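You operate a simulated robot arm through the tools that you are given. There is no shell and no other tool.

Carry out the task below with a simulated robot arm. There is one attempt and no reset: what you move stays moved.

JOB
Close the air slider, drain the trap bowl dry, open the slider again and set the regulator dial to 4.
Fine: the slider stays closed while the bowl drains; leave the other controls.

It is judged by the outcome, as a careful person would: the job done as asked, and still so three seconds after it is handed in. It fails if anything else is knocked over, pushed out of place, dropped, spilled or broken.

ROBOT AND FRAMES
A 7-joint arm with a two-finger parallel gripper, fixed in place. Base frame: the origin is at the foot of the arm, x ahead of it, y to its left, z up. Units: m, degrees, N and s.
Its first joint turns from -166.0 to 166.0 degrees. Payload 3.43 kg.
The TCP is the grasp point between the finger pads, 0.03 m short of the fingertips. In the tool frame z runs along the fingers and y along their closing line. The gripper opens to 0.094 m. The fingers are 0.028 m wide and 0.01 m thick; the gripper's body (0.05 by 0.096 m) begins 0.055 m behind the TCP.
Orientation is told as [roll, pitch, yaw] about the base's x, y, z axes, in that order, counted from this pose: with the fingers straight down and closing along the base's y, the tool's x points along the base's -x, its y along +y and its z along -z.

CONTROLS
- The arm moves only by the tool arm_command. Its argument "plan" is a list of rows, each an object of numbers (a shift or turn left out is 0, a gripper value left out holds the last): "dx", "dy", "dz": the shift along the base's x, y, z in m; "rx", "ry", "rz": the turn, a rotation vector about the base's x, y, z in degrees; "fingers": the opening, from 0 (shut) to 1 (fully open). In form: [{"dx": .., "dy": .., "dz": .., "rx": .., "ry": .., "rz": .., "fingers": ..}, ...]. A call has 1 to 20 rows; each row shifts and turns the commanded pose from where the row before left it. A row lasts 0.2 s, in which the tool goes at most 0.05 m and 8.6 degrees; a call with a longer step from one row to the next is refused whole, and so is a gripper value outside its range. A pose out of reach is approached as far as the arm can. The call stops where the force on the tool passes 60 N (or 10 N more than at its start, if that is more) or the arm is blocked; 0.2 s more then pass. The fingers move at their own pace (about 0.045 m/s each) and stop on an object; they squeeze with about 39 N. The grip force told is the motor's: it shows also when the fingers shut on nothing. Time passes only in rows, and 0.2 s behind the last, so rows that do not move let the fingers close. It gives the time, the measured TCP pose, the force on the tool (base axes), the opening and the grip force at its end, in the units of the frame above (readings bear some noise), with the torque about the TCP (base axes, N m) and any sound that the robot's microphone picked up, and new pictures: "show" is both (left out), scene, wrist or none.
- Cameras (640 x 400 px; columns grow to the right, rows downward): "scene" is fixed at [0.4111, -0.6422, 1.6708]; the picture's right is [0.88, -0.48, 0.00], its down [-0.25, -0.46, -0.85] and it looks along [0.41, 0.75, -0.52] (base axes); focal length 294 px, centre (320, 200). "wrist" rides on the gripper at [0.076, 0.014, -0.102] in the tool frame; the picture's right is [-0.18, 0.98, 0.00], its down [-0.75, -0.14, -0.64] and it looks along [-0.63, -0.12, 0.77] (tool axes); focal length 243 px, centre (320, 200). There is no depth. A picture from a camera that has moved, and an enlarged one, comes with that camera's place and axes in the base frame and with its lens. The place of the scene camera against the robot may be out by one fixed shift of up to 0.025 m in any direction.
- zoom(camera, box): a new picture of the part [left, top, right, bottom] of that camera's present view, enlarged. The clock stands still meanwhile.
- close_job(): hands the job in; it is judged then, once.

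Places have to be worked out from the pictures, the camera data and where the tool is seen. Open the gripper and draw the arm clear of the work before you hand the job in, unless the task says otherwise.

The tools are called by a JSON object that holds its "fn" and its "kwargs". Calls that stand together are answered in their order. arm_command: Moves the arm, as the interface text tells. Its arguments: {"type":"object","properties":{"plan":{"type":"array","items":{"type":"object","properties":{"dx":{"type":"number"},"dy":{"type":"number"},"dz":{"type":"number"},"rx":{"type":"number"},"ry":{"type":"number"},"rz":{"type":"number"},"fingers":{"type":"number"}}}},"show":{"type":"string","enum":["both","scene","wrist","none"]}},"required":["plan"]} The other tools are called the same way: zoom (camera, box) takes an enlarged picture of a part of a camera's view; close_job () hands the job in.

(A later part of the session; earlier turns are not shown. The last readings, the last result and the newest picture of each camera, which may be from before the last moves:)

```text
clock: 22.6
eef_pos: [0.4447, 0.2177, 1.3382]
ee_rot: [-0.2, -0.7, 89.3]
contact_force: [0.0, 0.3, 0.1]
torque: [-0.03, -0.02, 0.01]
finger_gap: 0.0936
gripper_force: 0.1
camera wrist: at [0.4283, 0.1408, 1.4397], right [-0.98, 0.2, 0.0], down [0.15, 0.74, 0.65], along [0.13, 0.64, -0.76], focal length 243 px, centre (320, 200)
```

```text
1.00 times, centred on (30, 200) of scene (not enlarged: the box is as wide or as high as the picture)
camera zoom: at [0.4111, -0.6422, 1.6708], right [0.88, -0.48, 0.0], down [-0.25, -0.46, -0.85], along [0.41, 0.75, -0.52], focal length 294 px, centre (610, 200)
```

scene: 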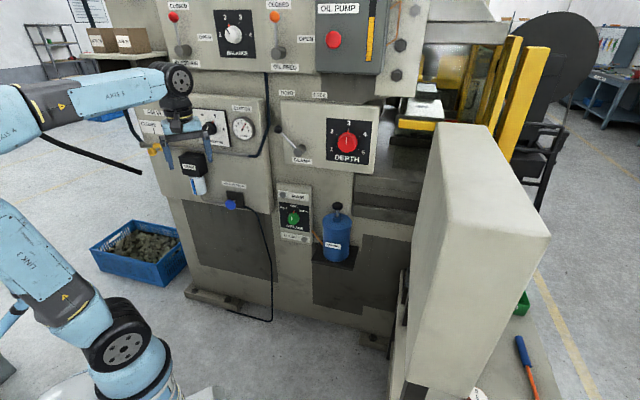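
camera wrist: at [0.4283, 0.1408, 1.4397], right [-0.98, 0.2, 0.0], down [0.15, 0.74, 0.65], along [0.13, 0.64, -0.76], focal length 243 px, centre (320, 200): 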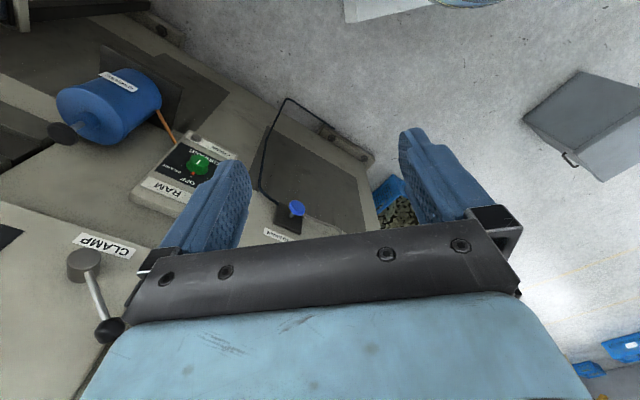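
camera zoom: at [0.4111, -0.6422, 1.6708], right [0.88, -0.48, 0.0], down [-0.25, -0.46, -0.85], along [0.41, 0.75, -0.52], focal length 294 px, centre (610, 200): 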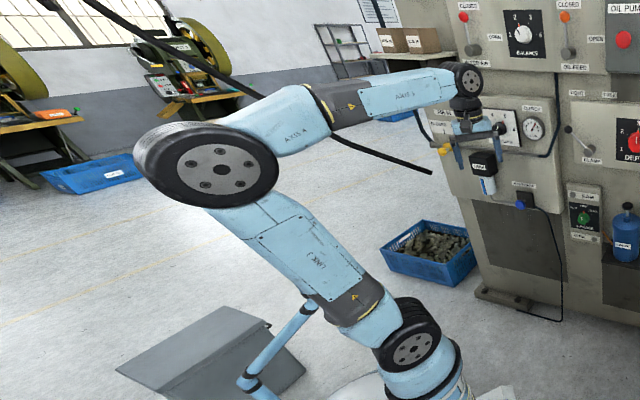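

The elbow is coming round and the shoulder housing is rotating back. I'll keep extending to the right while yawing the tool back to its neutral heading.

{"fn": "arm_command", "kwargs": {"plan": [{"dx": 0.0155, "dy": -0.0236, "dz": 0.0064, "rz": -8.1}, {"dx": 0.0155, "dy": -0.0236, "dz": 0.0064, "rz": -8.1}, {"dx": 0.0155, "dy": -0.0236, "dz": 0.0064, "rz": -8.1}, {"dx": 0.0155, "dy": -0.0236, "dz": 0.0064, "rz": -8.1}, {"dx": 0.0155, "dy": -0.0236, "dz": 0.0064, "rz": -8.1}, {"dx": 0.0155, "dy": -0.0236, "dz": 0.0064, "rz": -8.1}, {"dx": 0.0155, "dy": -0.0236, "dz": 0.0064, "rz": -8.1}, {"dx": 0.0155, "dy": -0.0236, "dz": 0.0064, "rz": -8.1}, {"dx": 0.0155, "dy": -0.0236, "dz": 0.0064, "rz": -8.1}, {"dx": 0.0155, "dy": -0.0236, "dz": 0.0064, "rz": -8.1}, {"dx": 0.0155, "dy": -0.0236, "dz": 0.0064, "rz": -8.1}, {}]}}

{"fn": "zoom", "kwargs": {"camera": "scene", "box": [0, 0, 60, 400]}}

```text
clock: 25.2
eef_pos: [0.6121, -0.0429, 1.4085]
ee_rot: [-0.2, -0.6, 0.0]
contact_force: [-0.2, 1.2, 0.8]
torque: [0.0, -0.04, 0.01]
finger_gap: 0.0941
gripper_force: 0.0
camera wrist: at [0.5353, -0.0276, 1.5101], right [0.18, 0.98, 0.0], down [0.75, -0.14, 0.65], along [0.64, -0.12, -0.76], focal length 243 px, centre (320, 200)
```

scene: 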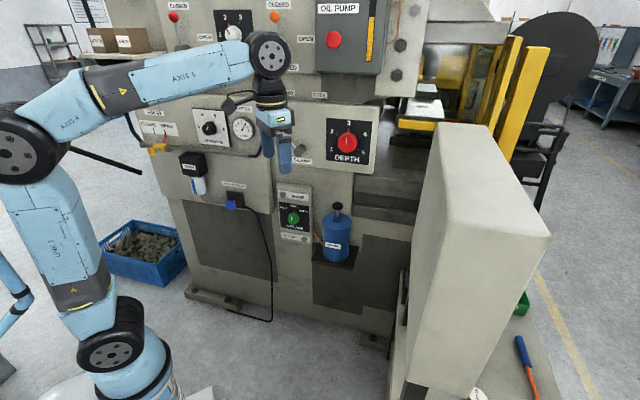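
wrist: 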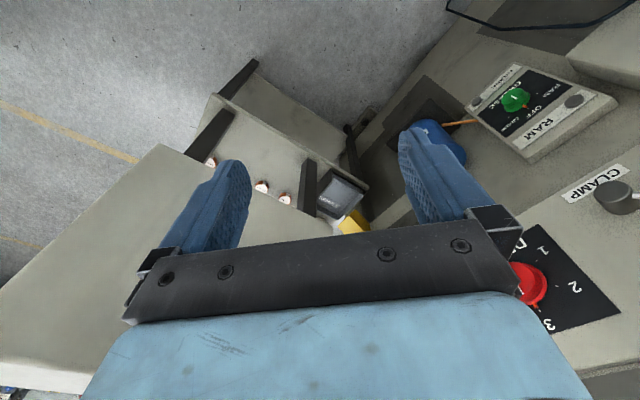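

```text
1.00 times, centred on (30, 200) of scene (not enlarged: the box is as wide or as high as the picture)
camera zoom: at [0.4111, -0.6422, 1.6708], right [0.88, -0.48, 0.0], down [-0.25, -0.46, -0.85], along [0.41, 0.75, -0.52], focal length 294 px, centre (610, 200)
```

zoom: 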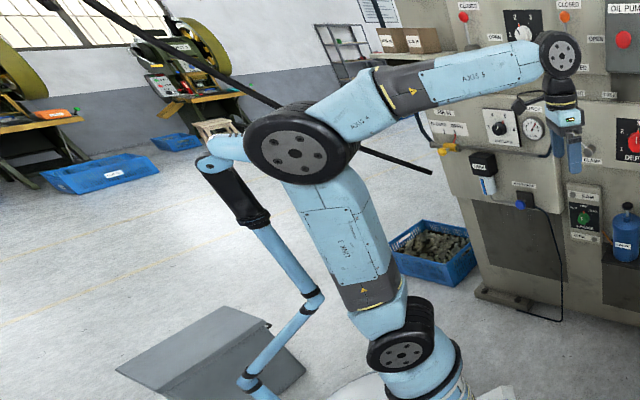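

The arm is now in a natural upright posture: shoulder about [0.15, 0, 0.97], elbow directly above it, forearm outward. I'll swing it around the base to the slider's azimuth in this posture, with the tool pointing down.

{"fn": "arm_command", "kwargs": {"plan": [{"dx": 0.0015, "dy": 0.0465, "rz": 4.35}, {"dx": -0.0021, "dy": 0.0466, "rz": 4.35}, {"dx": -0.0055, "dy": 0.0462, "rz": 4.35}, {"dx": -0.0091, "dy": 0.0457, "rz": 4.35}, {"dx": -0.0125, "dy": 0.0449, "rz": 4.35}, {"dx": -0.0159, "dy": 0.0437, "rz": 4.35}, {"dx": -0.0191, "dy": 0.0425, "rz": 4.35}, {"dx": -0.0223, "dy": 0.0409, "rz": 4.35}, {"dx": -0.0254, "dy": 0.0391, "rz": 4.35}, {"dx": -0.0282, "dy": 0.037, "rz": 4.35}, {"dx": -0.031, "dy": 0.0348, "rz": 4.35}, {"dx": -0.0335, "dy": 0.0323, "rz": 4.35}, {"dx": -0.0359, "dy": 0.0298, "rz": 4.35}, {"dx": -0.038, "dy": 0.0268, "rz": 4.35}, {"dx": -0.04, "dy": 0.024, "rz": 4.35}, {"dx": -0.0416, "dy": 0.0208, "rz": 4.35}, {"dx": -0.0432, "dy": 0.0176, "rz": 4.35}, {}]}}

{"fn": "zoom", "kwargs": {"camera": "scene", "box": [0, 0, 60, 400]}}

```text
clock: 29.0
eef_pos: [0.2126, 0.5801, 1.4072]
ee_rot: [-0.2, -0.5, 74.1]
contact_force: [-0.4, -0.4, 0.2]
torque: [-0.02, -0.01, -0.02]
finger_gap: 0.094
gripper_force: 0.1
camera wrist: at [0.1772, 0.5093, 1.509], right [-0.9, 0.45, 0.0], down [0.34, 0.68, 0.65], along [0.29, 0.58, -0.76], focal length 243 px, centre (320, 200)
```

scene: 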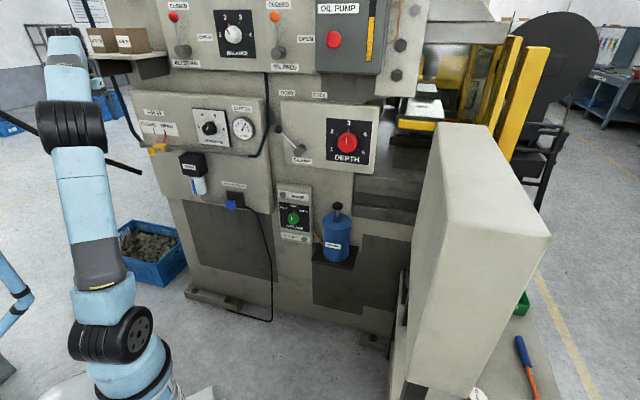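
wrist: 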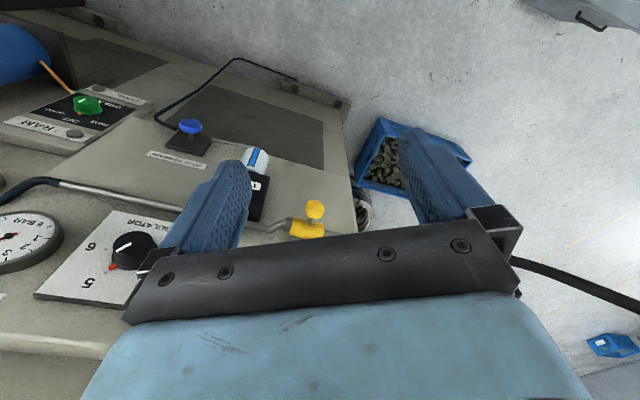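

```text
1.00 times, centred on (30, 200) of scene (not enlarged: the box is as wide or as high as the picture)
camera zoom: at [0.4111, -0.6422, 1.6708], right [0.88, -0.48, 0.0], down [-0.25, -0.46, -0.85], along [0.41, 0.75, -0.52], focal length 294 px, centre (610, 200)
```

zoom: 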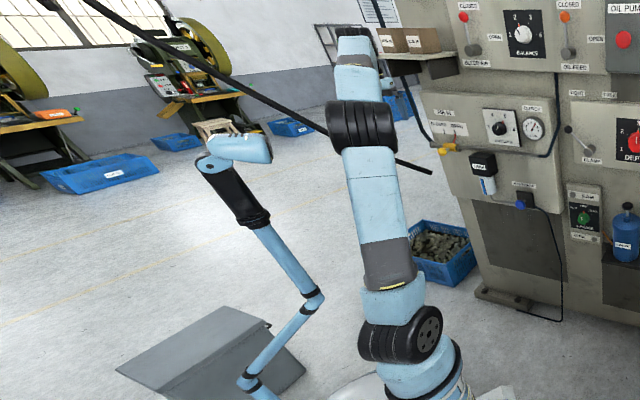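

The arm posture is now natural and there is a good view of the slider from above. I'll zoom in to refine the slider, trap and button positions.

{"fn": "zoom", "kwargs": {"camera": "wrist", "box": [240, 140, 400, 240]}}

{"fn": "zoom", "kwargs": {"camera": "wrist", "box": [120, 80, 280, 180]}}

{"fn": "zoom", "kwargs": {"camera": "wrist", "box": [0, 180, 160, 320]}}

```text
4.00 times, centred on (320, 190) of wrist
camera zoom: at [0.1772, 0.5093, 1.509], right [-0.9, 0.45, 0.0], down [0.34, 0.68, 0.65], along [0.29, 0.58, -0.76], focal length 970 px, centre (320, 240)
```

zoom: 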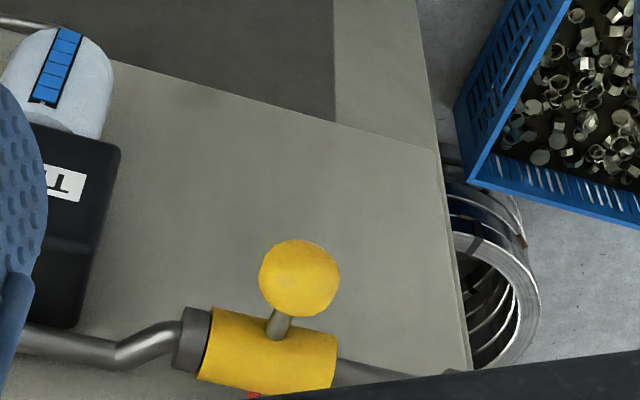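

```text
4.00 times, centred on (200, 130) of wrist
camera zoom: at [0.1772, 0.5093, 1.509], right [-0.9, 0.45, 0.0], down [0.34, 0.68, 0.65], along [0.29, 0.58, -0.76], focal length 970 px, centre (800, 480)
```

zoom: 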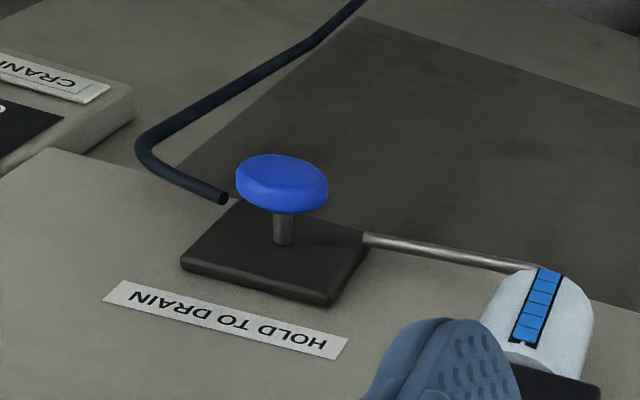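

```text
2.86 times, centred on (80, 250) of wrist
camera zoom: at [0.1772, 0.5093, 1.509], right [-0.9, 0.45, 0.0], down [0.34, 0.68, 0.65], along [0.29, 0.58, -0.76], focal length 693 px, centre (1006, 57)
```

zoom: 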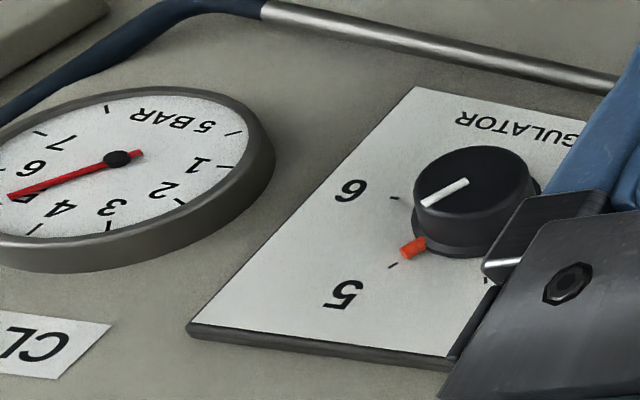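

The refined positions are: slider knob at [0.325, 0.784, 1.164], blue drain button at [0.582, 0.588, 0.920], and regulator face at [0.565, 0.646, 1.269]. First I'll lower the arm with the tool still pointing down.

{"fn": "arm_command", "kwargs": {"plan": [{"dx": -0.0104, "dy": -0.00125, "dz": -0.038}, {"dx": -0.0104, "dy": -0.00125, "dz": -0.038}, {"dx": -0.0104, "dy": -0.00125, "dz": -0.038}, {"dx": -0.0104, "dy": -0.00125, "dz": -0.038}, {"dx": -0.0104, "dy": -0.00125, "dz": -0.038}, {"dx": -0.0104, "dy": -0.00125, "dz": -0.038}, {"dx": -0.0104, "dy": -0.00125, "dz": -0.038}, {"dx": -0.0104, "dy": -0.00125, "dz": -0.038}, {}], "show": "wrist"}}

{"fn": "zoom", "kwargs": {"camera": "scene", "box": [0, 0, 60, 400]}}

```text
clock: 31.0
eef_pos: [0.1277, 0.5682, 1.1049]
ee_rot: [-0.2, -0.6, 74.2]
contact_force: [0.4, -0.1, 0.5]
torque: [0.0, 0.0, 0.02]
finger_gap: 0.0938
gripper_force: 0.1
camera wrist: at [0.0928, 0.4977, 1.2051], right [-0.9, 0.45, 0.0], down [0.34, 0.68, 0.65], along [0.29, 0.58, -0.76], focal length 243 px, centre (320, 200)
```

wrist: 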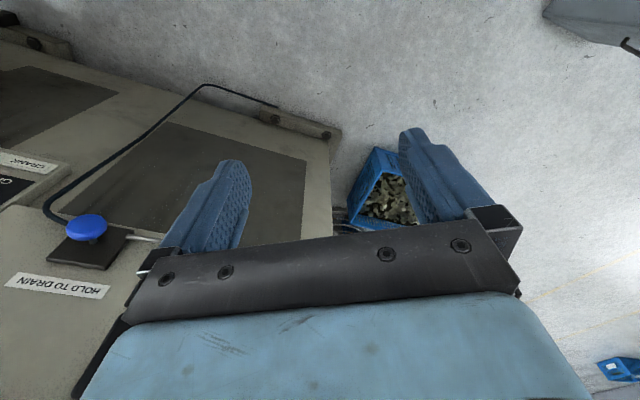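

```text
1.00 times, centred on (30, 200) of scene (not enlarged: the box is as wide or as high as the picture)
camera zoom: at [0.4111, -0.6422, 1.6708], right [0.88, -0.48, 0.0], down [-0.25, -0.46, -0.85], along [0.41, 0.75, -0.52], focal length 294 px, centre (610, 200)
```

zoom: 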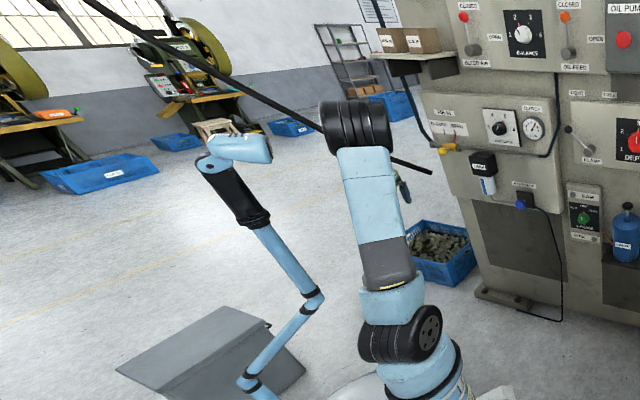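

The posture held through the descent. Now I'll rotate the tool round the forearm axis so it ends facing the panel with the camera on top, pivoting about the wrist.

{"fn": "arm_command", "kwargs": {"plan": [{"dx": 0.0178, "dy": -0.0092, "dz": 0.001, "rx": -2.877, "ry": -4.977, "rz": 5.586}, {"dx": 0.0184, "dy": -0.0073, "dz": 0.003, "rx": -2.877, "ry": -4.977, "rz": 5.586}, {"dx": 0.0187, "dy": -0.0053, "dz": 0.0049, "rx": -2.877, "ry": -4.977, "rz": 5.586}, {"dx": 0.0186, "dy": -0.0032, "dz": 0.0068, "rx": -2.877, "ry": -4.977, "rz": 5.586}, {"dx": 0.0181, "dy": -0.001, "dz": 0.0085, "rx": -2.877, "ry": -4.977, "rz": 5.586}, {"dx": 0.0173, "dy": 0.0012, "dz": 0.01, "rx": -2.877, "ry": -4.977, "rz": 5.586}, {"dx": 0.0162, "dy": 0.0034, "dz": 0.0113, "rx": -2.877, "ry": -4.977, "rz": 5.586}, {"dx": 0.0147, "dy": 0.0055, "dz": 0.0125, "rx": -2.877, "ry": -4.977, "rz": 5.586}, {"dx": 0.013, "dy": 0.0075, "dz": 0.0133, "rx": -2.877, "ry": -4.977, "rz": 5.586}, {"dx": 0.0109, "dy": 0.0093, "dz": 0.014, "rx": -2.877, "ry": -4.977, "rz": 5.586}, {}]}}

{"fn": "zoom", "kwargs": {"camera": "scene", "box": [0, 0, 60, 400]}}

```text
clock: 33.4
eef_pos: [0.2939, 0.5704, 1.1912]
ee_rot: [-45.4, 34.6, 120.4]
contact_force: [0.5, 0.5, 0.2]
torque: [-0.03, 0.01, 0.02]
finger_gap: 0.0938
gripper_force: 0.1
camera wrist: at [0.2352, 0.5036, 1.2847], right [-0.47, -0.56, -0.68], down [-0.78, 0.62, 0.02], along [0.41, 0.54, -0.73], focal length 243 px, centre (320, 200)
```

scene: 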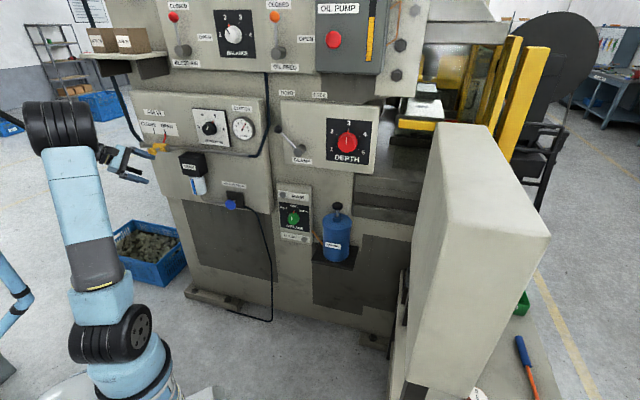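
wrist: 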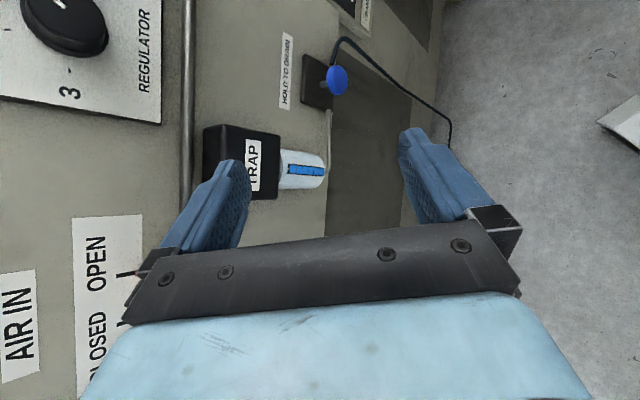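

```text
1.00 times, centred on (30, 200) of scene (not enlarged: the box is as wide or as high as the picture)
camera zoom: at [0.4111, -0.6422, 1.6708], right [0.88, -0.48, 0.0], down [-0.25, -0.46, -0.85], along [0.41, 0.75, -0.52], focal length 294 px, centre (610, 200)
```

zoom: 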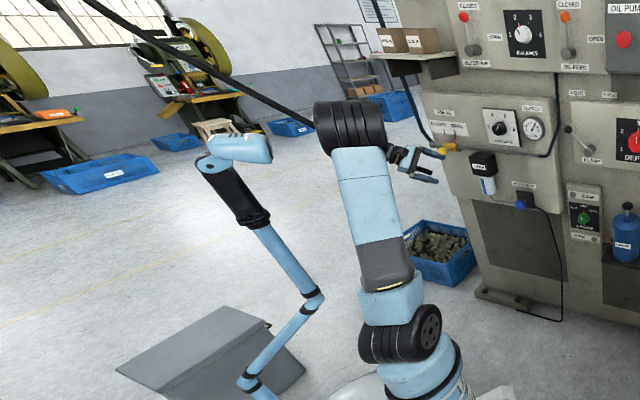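

Halfway there, and the pose is exact. I'll continue the second half of the rotation.

{"fn": "arm_command", "kwargs": {"plan": [{"dx": 0.0087, "dy": 0.011, "dz": 0.0143, "rx": -2.877, "ry": -4.977, "rz": 5.586}, {"dx": 0.0063, "dy": 0.0125, "dz": 0.0144, "rx": -2.877, "ry": -4.977, "rz": 5.586}, {"dx": 0.0038, "dy": 0.0137, "dz": 0.0141, "rx": -2.877, "ry": -4.977, "rz": 5.586}, {"dx": 0.0012, "dy": 0.0146, "dz": 0.0137, "rx": -2.877, "ry": -4.977, "rz": 5.586}, {"dx": -0.0014, "dy": 0.0153, "dz": 0.0129, "rx": -2.877, "ry": -4.977, "rz": 5.586}, {"dx": -0.004, "dy": 0.0157, "dz": 0.0119, "rx": -2.877, "ry": -4.977, "rz": 5.586}, {"dx": -0.0065, "dy": 0.0157, "dz": 0.0106, "rx": -2.877, "ry": -4.977, "rz": 5.586}, {"dx": -0.0089, "dy": 0.0155, "dz": 0.0092, "rx": -2.877, "ry": -4.977, "rz": 5.586}, {"dx": -0.0111, "dy": 0.0149, "dz": 0.0075, "rx": -2.877, "ry": -4.977, "rz": 5.586}, {"dx": -0.0131, "dy": 0.014, "dz": 0.0058, "rx": -2.877, "ry": -4.977, "rz": 5.586}, {}, {}]}}

{"fn": "zoom", "kwargs": {"camera": "scene", "box": [0, 0, 60, 400]}}

```text
clock: 36.0
eef_pos: [0.2676, 0.7136, 1.3051]
ee_rot: [23.6, 89.3, -110.0]
contact_force: [0.8, -0.1, 0.4]
torque: [-0.01, -0.01, -0.02]
finger_gap: 0.094
gripper_force: 0.0
camera wrist: at [0.2081, 0.6305, 1.3825], right [0.71, -0.68, -0.18], down [-0.55, -0.38, -0.75], along [0.44, 0.63, -0.64], focal length 243 px, centre (320, 200)
```

scene: 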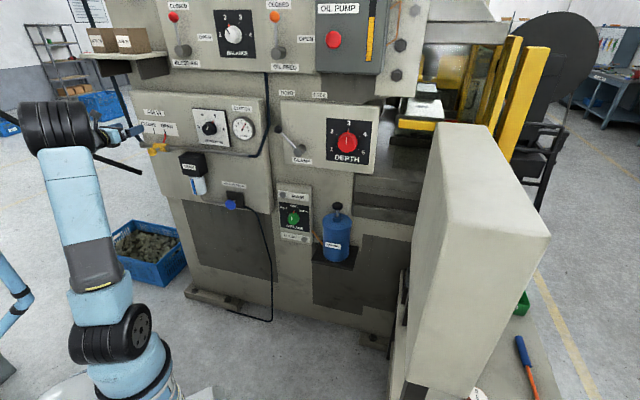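
wrist: 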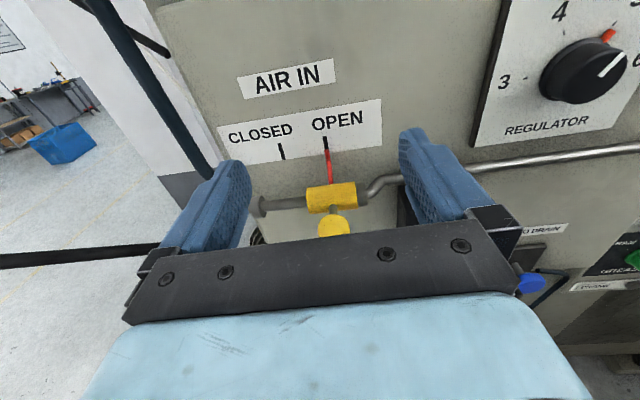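

```text
1.00 times, centred on (30, 200) of scene (not enlarged: the box is as wide or as high as the picture)
camera zoom: at [0.4111, -0.6422, 1.6708], right [0.88, -0.48, 0.0], down [-0.25, -0.46, -0.85], along [0.41, 0.75, -0.52], focal length 294 px, centre (610, 200)
```

zoom: 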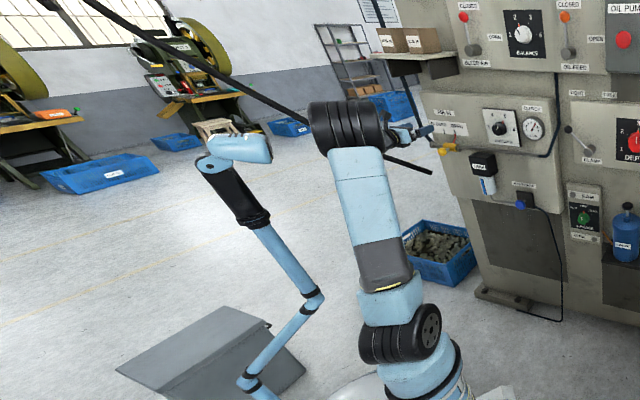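

The view is upright now: the slider sits between the fingers, with the pointer at OPEN. I'll lower to the knob height and narrow the fingers slightly, staying in front of the knob.

{"fn": "arm_command", "kwargs": {"plan": [{"dx": -0.003, "dy": -0.0005, "dz": -0.0353, "fingers": 0.78}, {"dx": -0.003, "dy": -0.0005, "dz": -0.0353}, {"dx": -0.003, "dy": -0.0005, "dz": -0.0353}, {"dx": -0.003, "dy": -0.0005, "dz": -0.0353}, {}, {}]}}

{"fn": "zoom", "kwargs": {"camera": "scene", "box": [80, 90, 240, 190]}}

```text
clock: 37.4
eef_pos: [0.2566, 0.7105, 1.1636]
ee_rot: [20.9, 89.3, -112.8]
contact_force: [-0.1, -0.8, 1.1]
torque: [0.0, 0.01, 0.0]
finger_gap: 0.0734
gripper_force: 0.2
camera wrist: at [0.1964, 0.627, 1.2402], right [0.71, -0.68, -0.18], down [-0.55, -0.38, -0.75], along [0.44, 0.63, -0.64], focal length 243 px, centre (320, 200)
```

scene: 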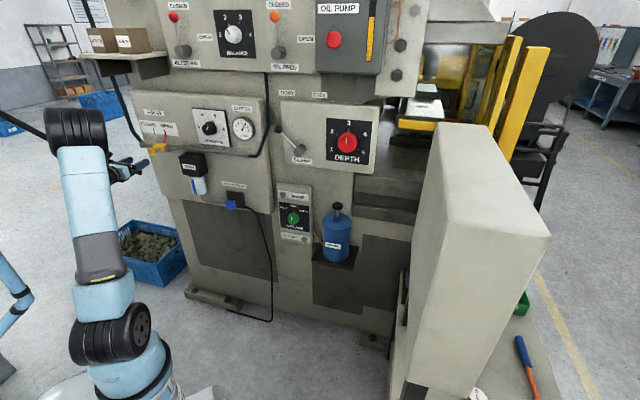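
wrist: 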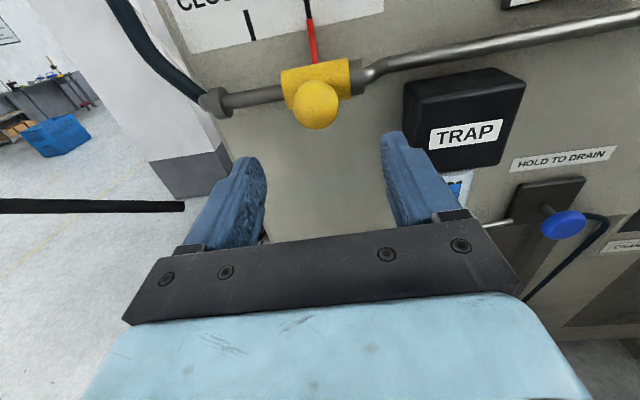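

```text
4.00 times, centred on (160, 140) of scene
camera zoom: at [0.4111, -0.6422, 1.6708], right [0.88, -0.48, 0.0], down [-0.25, -0.46, -0.85], along [0.41, 0.75, -0.52], focal length 1176 px, centre (960, 440)
```

zoom: 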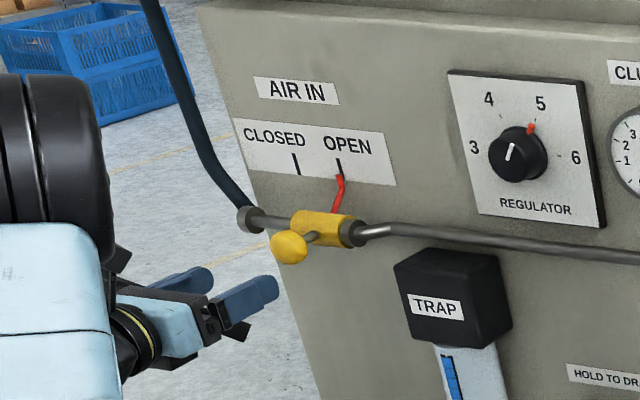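

The knob is centred sideways and about 0.1 m ahead, at z ≈ 1.17. I'll approach it along the panel normal.

{"fn": "arm_command", "kwargs": {"plan": [{"dx": 0.0125, "dy": 0.0129, "dz": 0.001}, {"dx": 0.0125, "dy": 0.0129, "dz": 0.001}, {"dx": 0.0125, "dy": 0.0129, "dz": 0.001}, {"dx": 0.0125, "dy": 0.0129, "dz": 0.001}, {}]}}

{"fn": "zoom", "kwargs": {"camera": "scene", "box": [80, 90, 240, 190]}}

{"fn": "zoom", "kwargs": {"camera": "wrist", "box": [200, 60, 440, 240]}}

```text
clock: 38.6
eef_pos: [0.3053, 0.7623, 1.1669]
ee_rot: [22.0, 89.2, -111.7]
contact_force: [-0.4, -0.1, -0.1]
torque: [0.04, -0.01, -0.01]
finger_gap: 0.0735
gripper_force: 0.0
camera wrist: at [0.2459, 0.6789, 1.2443], right [0.71, -0.68, -0.18], down [-0.55, -0.38, -0.75], along [0.44, 0.63, -0.64], focal length 243 px, centre (320, 200)
```

scene: 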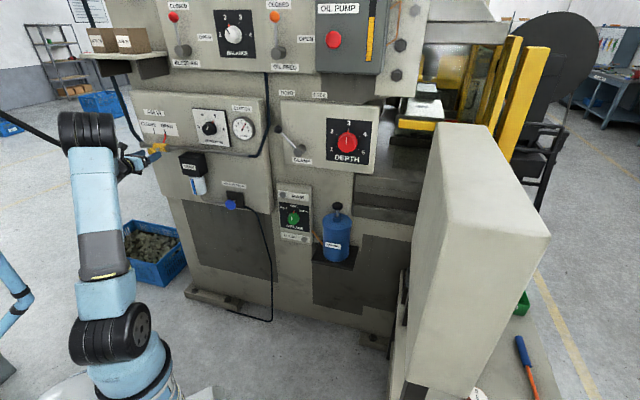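
wrist: 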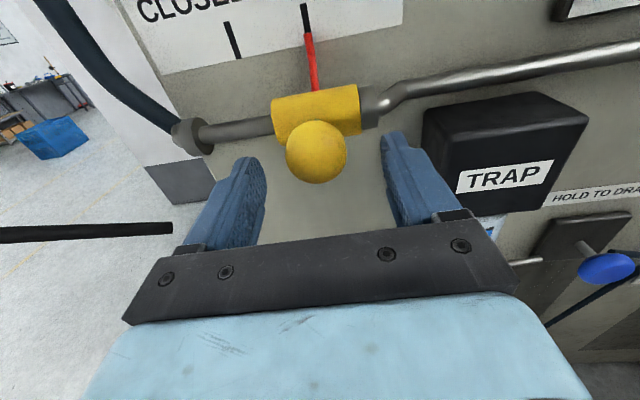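

```text
4.00 times, centred on (160, 140) of scene
camera zoom: at [0.4111, -0.6422, 1.6708], right [0.88, -0.48, 0.0], down [-0.25, -0.46, -0.85], along [0.41, 0.75, -0.52], focal length 1176 px, centre (960, 440)
```

zoom: 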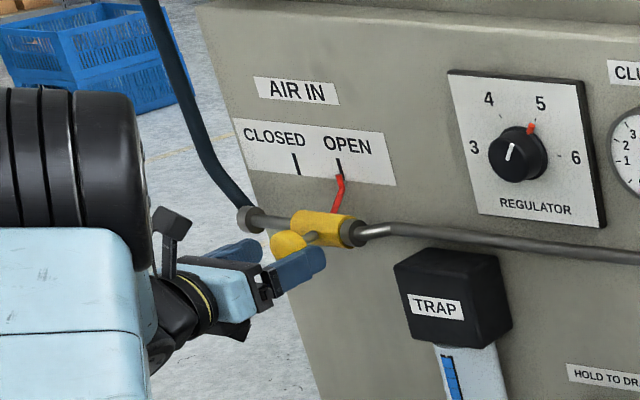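

```text
2.22 times, centred on (320, 150) of wrist
camera zoom: at [0.2459, 0.6789, 1.2443], right [0.71, -0.68, -0.18], down [-0.55, -0.38, -0.75], along [0.44, 0.63, -0.64], focal length 539 px, centre (320, 311)
```

zoom: 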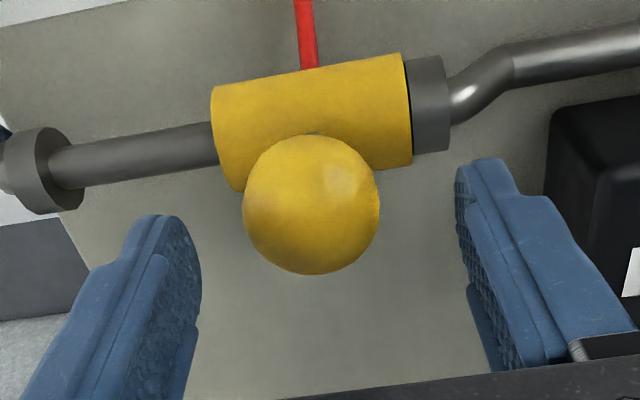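

The knob is about 0.03 m ahead, 6 mm higher than the TCP and centred. I'll advance slowly and close on it.

{"fn": "arm_command", "kwargs": {"plan": [{"dx": 0.0083, "dy": 0.0086, "dz": 0.003}, {"dx": 0.0083, "dy": 0.0086, "dz": 0.003}, {}, {"fingers": 0.3}, {}, {}, {}]}}

{"fn": "zoom", "kwargs": {"camera": "wrist", "box": [200, 60, 440, 240]}}

```text
clock: 40.2
eef_pos: [0.3208, 0.7805, 1.1719]
ee_rot: [22.0, 89.1, -111.5]
contact_force: [-6.5, 12.4, 0.7]
torque: [-0.03, 0.15, 0.34]
finger_gap: 0.0371
gripper_force: 45.5
camera wrist: at [0.2605, 0.696, 1.2502], right [0.71, -0.68, -0.18], down [-0.55, -0.38, -0.75], along [0.44, 0.63, -0.64], focal length 243 px, centre (320, 200)
```

scene: 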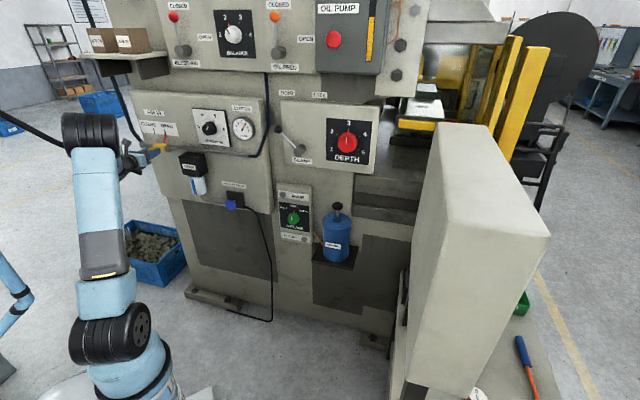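
wrist: 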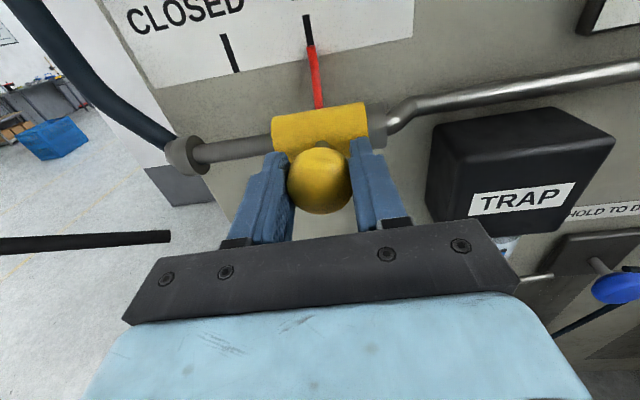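

```text
2.22 times, centred on (320, 150) of wrist
camera zoom: at [0.2605, 0.696, 1.2502], right [0.71, -0.68, -0.18], down [-0.55, -0.38, -0.75], along [0.44, 0.63, -0.64], focal length 539 px, centre (320, 311)
```

zoom: 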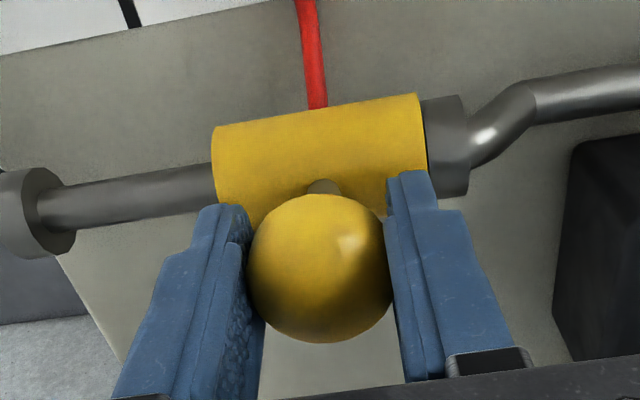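

The knob is firmly gripped (0.037 m). I'll slide it toward CLOSED in small steps along the pipe.

{"fn": "arm_command", "kwargs": {"plan": [{"dx": -0.0054, "dy": 0.0052}, {"dx": -0.0054, "dy": 0.0052}, {"dx": -0.0054, "dy": 0.0052}, {"dx": -0.0054, "dy": 0.0052}, {}]}}

{"fn": "zoom", "kwargs": {"camera": "wrist", "box": [120, 0, 440, 200]}}

```text
clock: 41.4
eef_pos: [0.3005, 0.8006, 1.1728]
ee_rot: [21.9, 89.3, -111.6]
contact_force: [-5.2, -4.8, 3.6]
torque: [0.31, -0.28, 0.05]
finger_gap: 0.037
gripper_force: 44.7
camera wrist: at [0.2398, 0.7167, 1.2501], right [0.71, -0.68, -0.18], down [-0.55, -0.38, -0.75], along [0.44, 0.63, -0.64], focal length 243 px, centre (320, 200)
```

scene: 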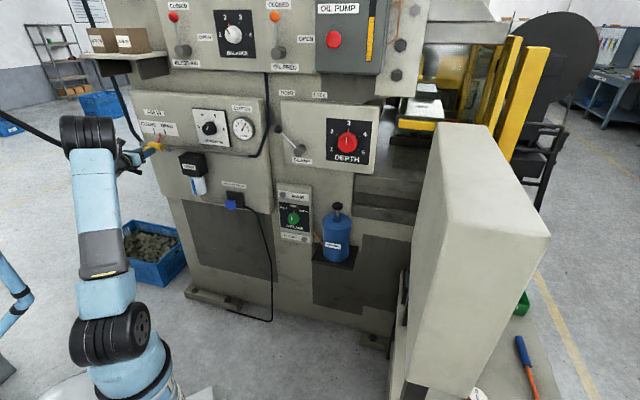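
wrist: 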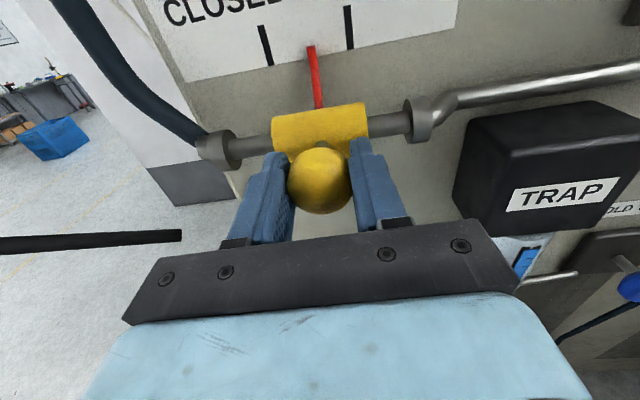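

```text
2.00 times, centred on (280, 100) of wrist
camera zoom: at [0.2398, 0.7167, 1.2501], right [0.71, -0.68, -0.18], down [-0.55, -0.38, -0.75], along [0.44, 0.63, -0.64], focal length 485 px, centre (400, 400)
```

zoom: 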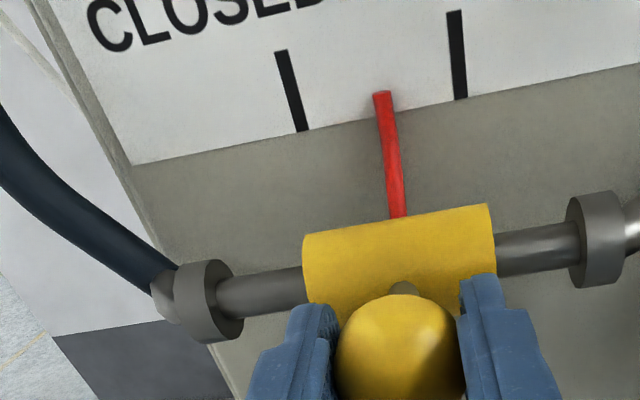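

The slider moves freely and is about halfway. I'll continue the remaining ~0.027 m to CLOSED.

{"fn": "arm_command", "kwargs": {"plan": [{"dx": -0.0054, "dy": 0.0052}, {"dx": -0.0054, "dy": 0.0052}, {"dx": -0.0054, "dy": 0.0052}, {"dx": -0.0029, "dy": 0.0028}, {}]}}

{"fn": "zoom", "kwargs": {"camera": "wrist", "box": [120, 0, 440, 200]}}

```text
clock: 42.6
eef_pos: [0.2815, 0.8179, 1.1725]
ee_rot: [20.7, 89.4, -113.0]
contact_force: [2.5, 2.7, 2.3]
torque: [0.13, -0.14, 0.11]
finger_gap: 0.0369
gripper_force: 45.1
camera wrist: at [0.2214, 0.7351, 1.2502], right [0.71, -0.68, -0.18], down [-0.55, -0.38, -0.75], along [0.44, 0.63, -0.64], focal length 243 px, centre (320, 200)
```

scene: 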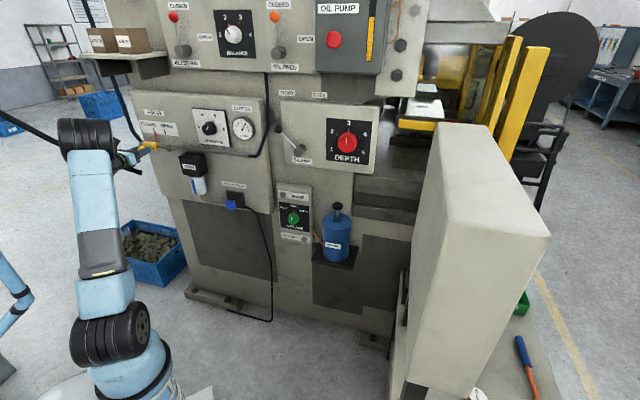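
wrist: 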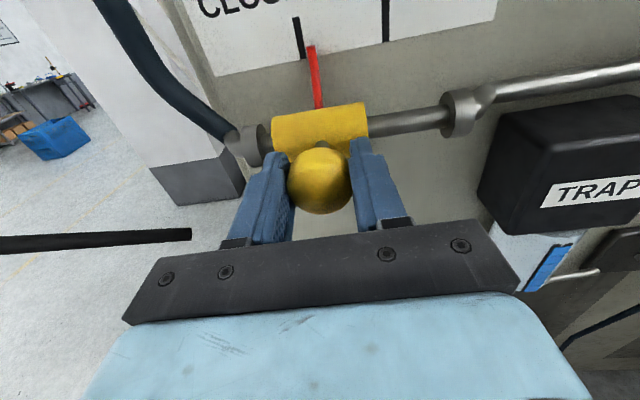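

```text
2.00 times, centred on (280, 100) of wrist
camera zoom: at [0.2214, 0.7351, 1.2502], right [0.71, -0.68, -0.18], down [-0.55, -0.38, -0.75], along [0.44, 0.63, -0.64], focal length 485 px, centre (400, 400)
```

zoom: 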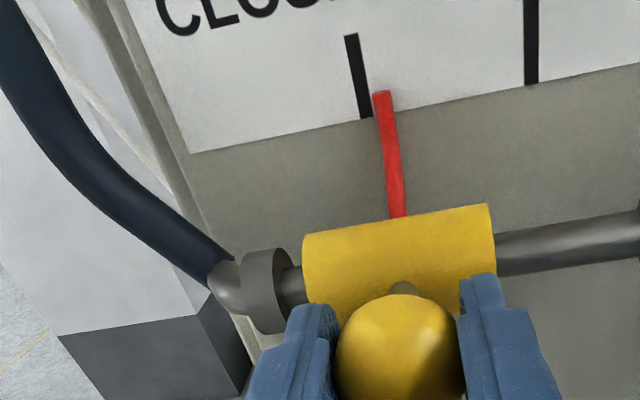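

About 6–8 mm remain to the CLOSED tick and the end collar. I'll nudge it to the stop gently.

{"fn": "arm_command", "kwargs": {"plan": [{"dx": -0.0029, "dy": 0.0028}, {"dx": -0.0022, "dy": 0.0021}, {"dx": -0.0015, "dy": 0.0014}, {}]}}

{"fn": "zoom", "kwargs": {"camera": "wrist", "box": [120, 0, 440, 200]}}

{"fn": "zoom", "kwargs": {"camera": "scene", "box": [120, 90, 280, 190]}}

```text
clock: 43.6
eef_pos: [0.2765, 0.8236, 1.1741]
ee_rot: [19.8, 89.2, -114.2]
contact_force: [5.9, -14.3, -1.3]
torque: [-0.03, -0.09, -0.35]
finger_gap: 0.0371
gripper_force: 44.6
camera wrist: at [0.216, 0.7406, 1.2502], right [0.71, -0.68, -0.18], down [-0.55, -0.37, -0.75], along [0.44, 0.63, -0.64], focal length 243 px, centre (320, 200)
```

scene: 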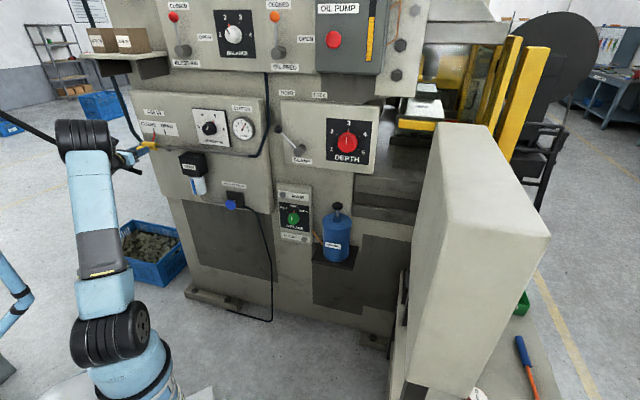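
wrist: 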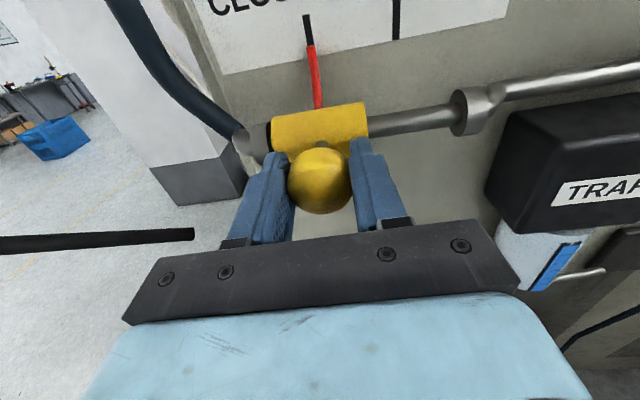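

```text
2.00 times, centred on (280, 100) of wrist
camera zoom: at [0.216, 0.7406, 1.2502], right [0.71, -0.68, -0.18], down [-0.55, -0.37, -0.75], along [0.44, 0.63, -0.64], focal length 485 px, centre (400, 400)
```

zoom: 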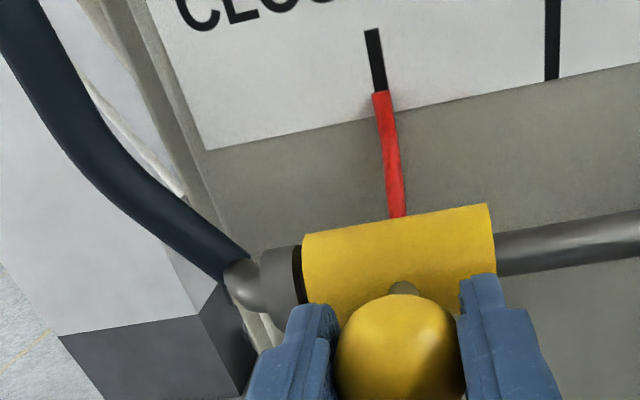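

```text
4.00 times, centred on (200, 140) of scene
camera zoom: at [0.4111, -0.6422, 1.6708], right [0.88, -0.48, 0.0], down [-0.25, -0.46, -0.85], along [0.41, 0.75, -0.52], focal length 1176 px, centre (800, 440)
```

zoom: 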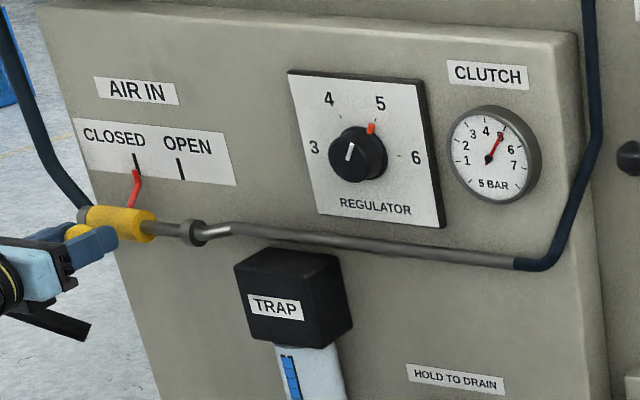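

The slider is hard against its stop with the pointer on CLOSED. I'll release it and back straight out.

{"fn": "arm_command", "kwargs": {"plan": [{"fingers": 0.75}, {}, {}, {"dx": -0.0125, "dy": -0.0129}, {"dx": -0.0174, "dy": -0.018}, {"dx": -0.0174, "dy": -0.018}, {"dx": -0.0174, "dy": -0.018}, {}]}}

{"fn": "zoom", "kwargs": {"camera": "scene", "box": [120, 90, 280, 190]}}

```text
clock: 45.4
eef_pos: [0.2088, 0.7582, 1.1729]
ee_rot: [21.7, 89.3, -112.0]
contact_force: [0.1, -0.5, 0.5]
torque: [0.01, 0.02, 0.01]
finger_gap: 0.0704
gripper_force: 0.1
camera wrist: at [0.1488, 0.6746, 1.2506], right [0.71, -0.68, -0.18], down [-0.55, -0.38, -0.75], along [0.44, 0.63, -0.64], focal length 243 px, centre (320, 200)
```

scene: 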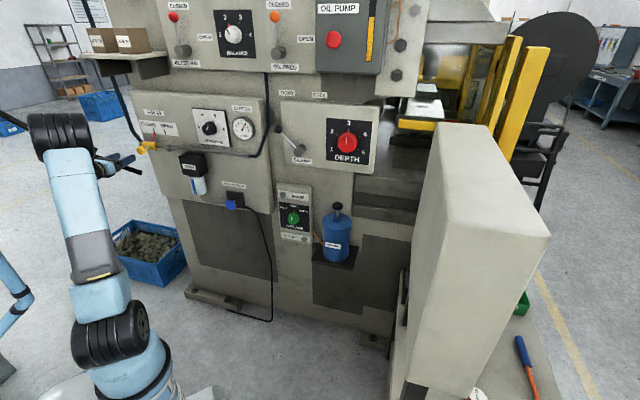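
wrist: 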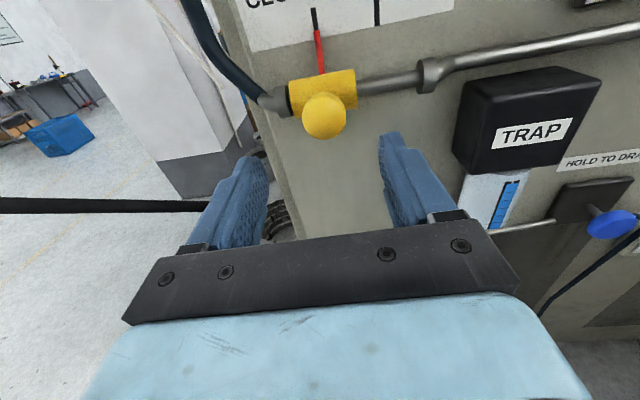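

```text
4.00 times, centred on (200, 140) of scene
camera zoom: at [0.4111, -0.6422, 1.6708], right [0.88, -0.48, 0.0], down [-0.25, -0.46, -0.85], along [0.41, 0.75, -0.52], focal length 1176 px, centre (800, 440)
```

zoom: 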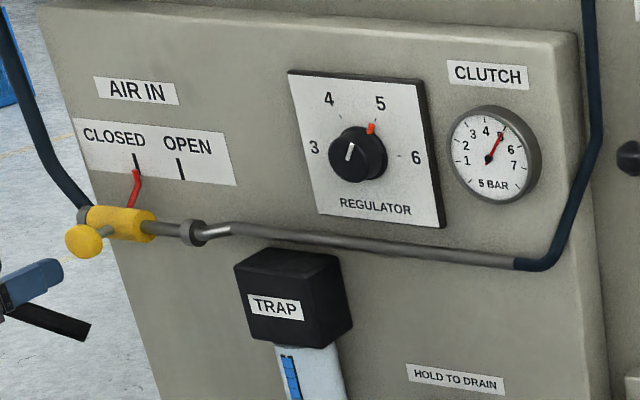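

CLOSED holds by itself and the bowl gauge is still full. For the low drain button a tool tilted down suits the arm better, so I'll unwind the hand to the tool-down posture first, well away from the panel.

{"fn": "arm_command", "kwargs": {"plan": [{"dx": 0.0161, "dy": -0.0162, "dz": 0.0006, "rx": 2.877, "ry": 4.977, "rz": -5.586}, {"dx": 0.0141, "dy": -0.0171, "dz": -0.0011, "rx": 2.877, "ry": 4.977, "rz": -5.586}, {"dx": 0.0119, "dy": -0.0177, "dz": -0.0028, "rx": 2.877, "ry": 4.977, "rz": -5.586}, {"dx": 0.0095, "dy": -0.0179, "dz": -0.0042, "rx": 2.877, "ry": 4.977, "rz": -5.586}, {"dx": 0.007, "dy": -0.0179, "dz": -0.0055, "rx": 2.877, "ry": 4.977, "rz": -5.586}, {"dx": 0.0044, "dy": -0.0175, "dz": -0.0065, "rx": 2.877, "ry": 4.977, "rz": -5.586}, {"dx": 0.0018, "dy": -0.0168, "dz": -0.0073, "rx": 2.877, "ry": 4.977, "rz": -5.586}, {"dx": -0.0008, "dy": -0.0159, "dz": -0.0077, "rx": 2.877, "ry": 4.977, "rz": -5.586}, {"dx": -0.0033, "dy": -0.0147, "dz": -0.008, "rx": 2.877, "ry": 4.977, "rz": -5.586}, {"dx": -0.0057, "dy": -0.0132, "dz": -0.0079, "rx": 2.877, "ry": 4.977, "rz": -5.586}, {"dx": -0.0079, "dy": -0.0115, "dz": -0.0076, "rx": 2.877, "ry": 4.977, "rz": -5.586}, {"dx": -0.01, "dy": -0.0097, "dz": -0.0069, "rx": 2.877, "ry": 4.977, "rz": -5.586}, {"dx": -0.0117, "dy": -0.0077, "dz": -0.0061, "rx": 2.877, "ry": 4.977, "rz": -5.586}, {"dx": -0.0132, "dy": -0.0056, "dz": -0.0049, "rx": 2.877, "ry": 4.977, "rz": -5.586}, {"dx": -0.0143, "dy": -0.0034, "dz": -0.0036, "rx": 2.877, "ry": 4.977, "rz": -5.586}, {"dx": -0.0151, "dy": -0.0012, "dz": -0.0021, "rx": 2.877, "ry": 4.977, "rz": -5.586}, {"dx": -0.0156, "dy": 0.001, "dz": -0.0004, "rx": 2.877, "ry": 4.977, "rz": -5.586}, {"dx": -0.0157, "dy": 0.0031, "dz": 0.0015, "rx": 2.877, "ry": 4.977, "rz": -5.586}, {"dx": -0.0154, "dy": 0.0051, "dz": 0.0034, "rx": 2.877, "ry": 4.977, "rz": -5.586}, {"dx": -0.0148, "dy": 0.007, "dz": 0.0054, "rx": 2.877, "ry": 4.977, "rz": -5.586}]}}

{"fn": "zoom", "kwargs": {"camera": "scene", "box": [0, 0, 60, 400]}}

```text
clock: 49.6
eef_pos: [0.1308, 0.5687, 1.102]
ee_rot: [-0.2, -0.6, 74.1]
contact_force: [0.3, 0.3, 0.4]
torque: [0.0, 0.0, 0.07]
finger_gap: 0.0708
gripper_force: 0.0
camera wrist: at [0.0958, 0.4984, 1.203], right [-0.89, 0.45, 0.0], down [0.34, 0.68, 0.65], along [0.29, 0.58, -0.76], focal length 243 px, centre (320, 200)
```

scene: 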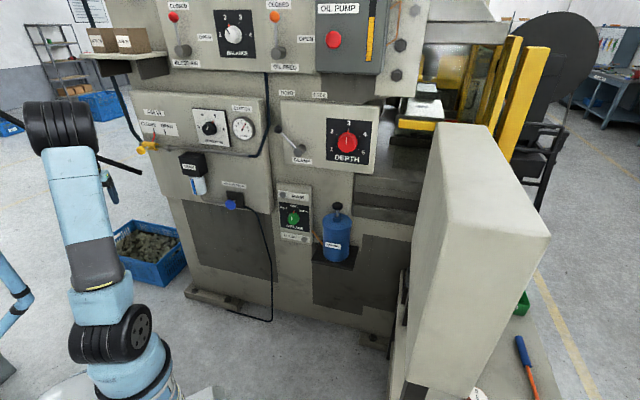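
wrist: 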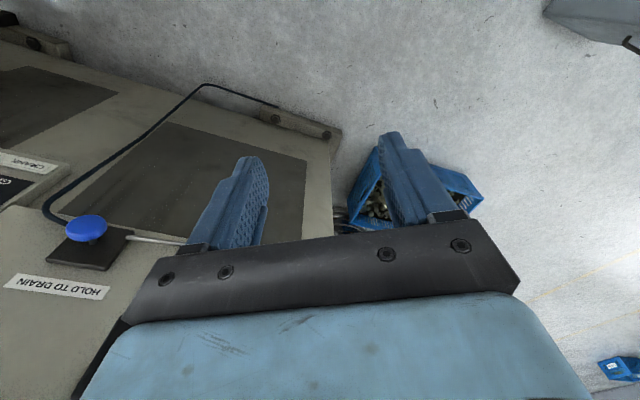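

```text
1.00 times, centred on (30, 200) of scene (not enlarged: the box is as wide or as high as the picture)
camera zoom: at [0.4111, -0.6422, 1.6708], right [0.88, -0.48, 0.0], down [-0.25, -0.46, -0.85], along [0.41, 0.75, -0.52], focal length 294 px, centre (610, 200)
```

zoom: 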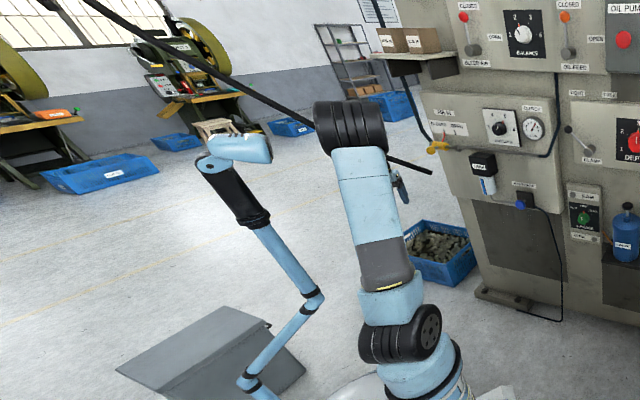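

The reversal is exact. Now I'll swing around to the drain button's azimuth with the fingers closed.

{"fn": "arm_command", "kwargs": {"plan": [{"dx": 0.038, "dy": -0.01, "rz": -3.5, "fingers": 0}, {"dx": 0.038, "dy": -0.012, "rz": -3.5}, {"dx": 0.038, "dy": -0.014, "rz": -3.5}, {"dx": 0.038, "dy": -0.016, "rz": -3.5}, {"dx": 0.038, "dy": -0.017, "rz": -3.5}, {"dx": 0.038, "dy": -0.019, "rz": -3.5}, {"dx": 0.038, "dy": -0.02, "rz": -3.5}, {"dx": 0.038, "dy": -0.02, "rz": -3.5}, {}]}}

{"fn": "zoom", "kwargs": {"camera": "scene", "box": [0, 0, 60, 400]}}

```text
clock: 51.6
eef_pos: [0.4351, 0.4414, 1.1028]
ee_rot: [-0.1, -0.5, 46.1]
contact_force: [-0.1, -0.3, -0.1]
torque: [0.01, 0.02, 0.0]
finger_gap: 0.0001
gripper_force: 33.8
camera wrist: at [0.371, 0.3957, 1.2043], right [-0.58, 0.81, 0.0], down [0.62, 0.44, 0.65], along [0.53, 0.38, -0.76], focal length 243 px, centre (320, 200)
```

scene: 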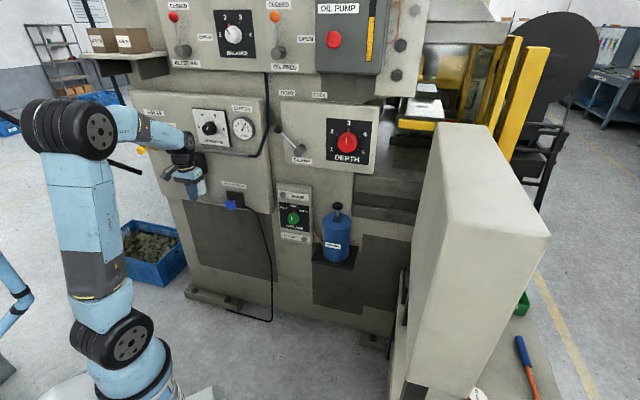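
wrist: 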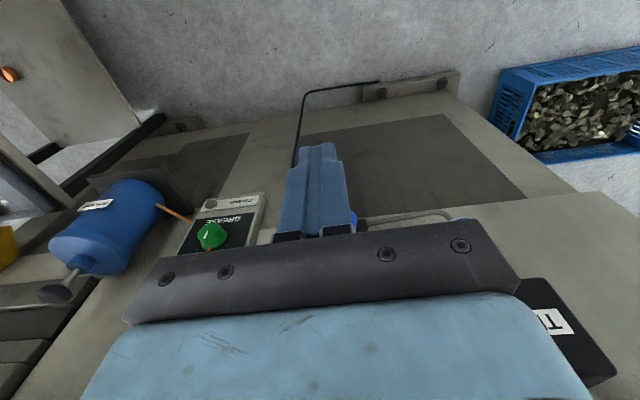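

```text
1.00 times, centred on (30, 200) of scene (not enlarged: the box is as wide or as high as the picture)
camera zoom: at [0.4111, -0.6422, 1.6708], right [0.88, -0.48, 0.0], down [-0.25, -0.46, -0.85], along [0.41, 0.75, -0.52], focal length 294 px, centre (610, 200)
```

zoom: 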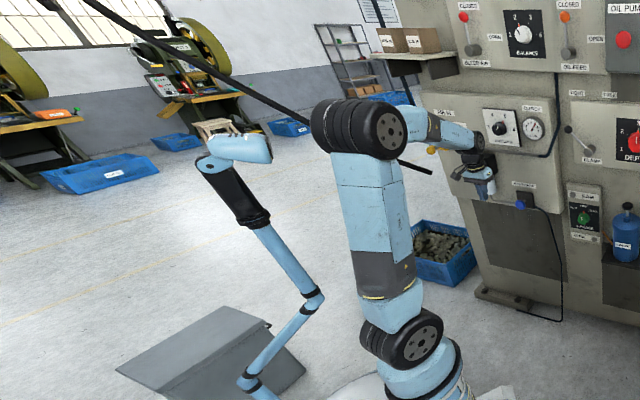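

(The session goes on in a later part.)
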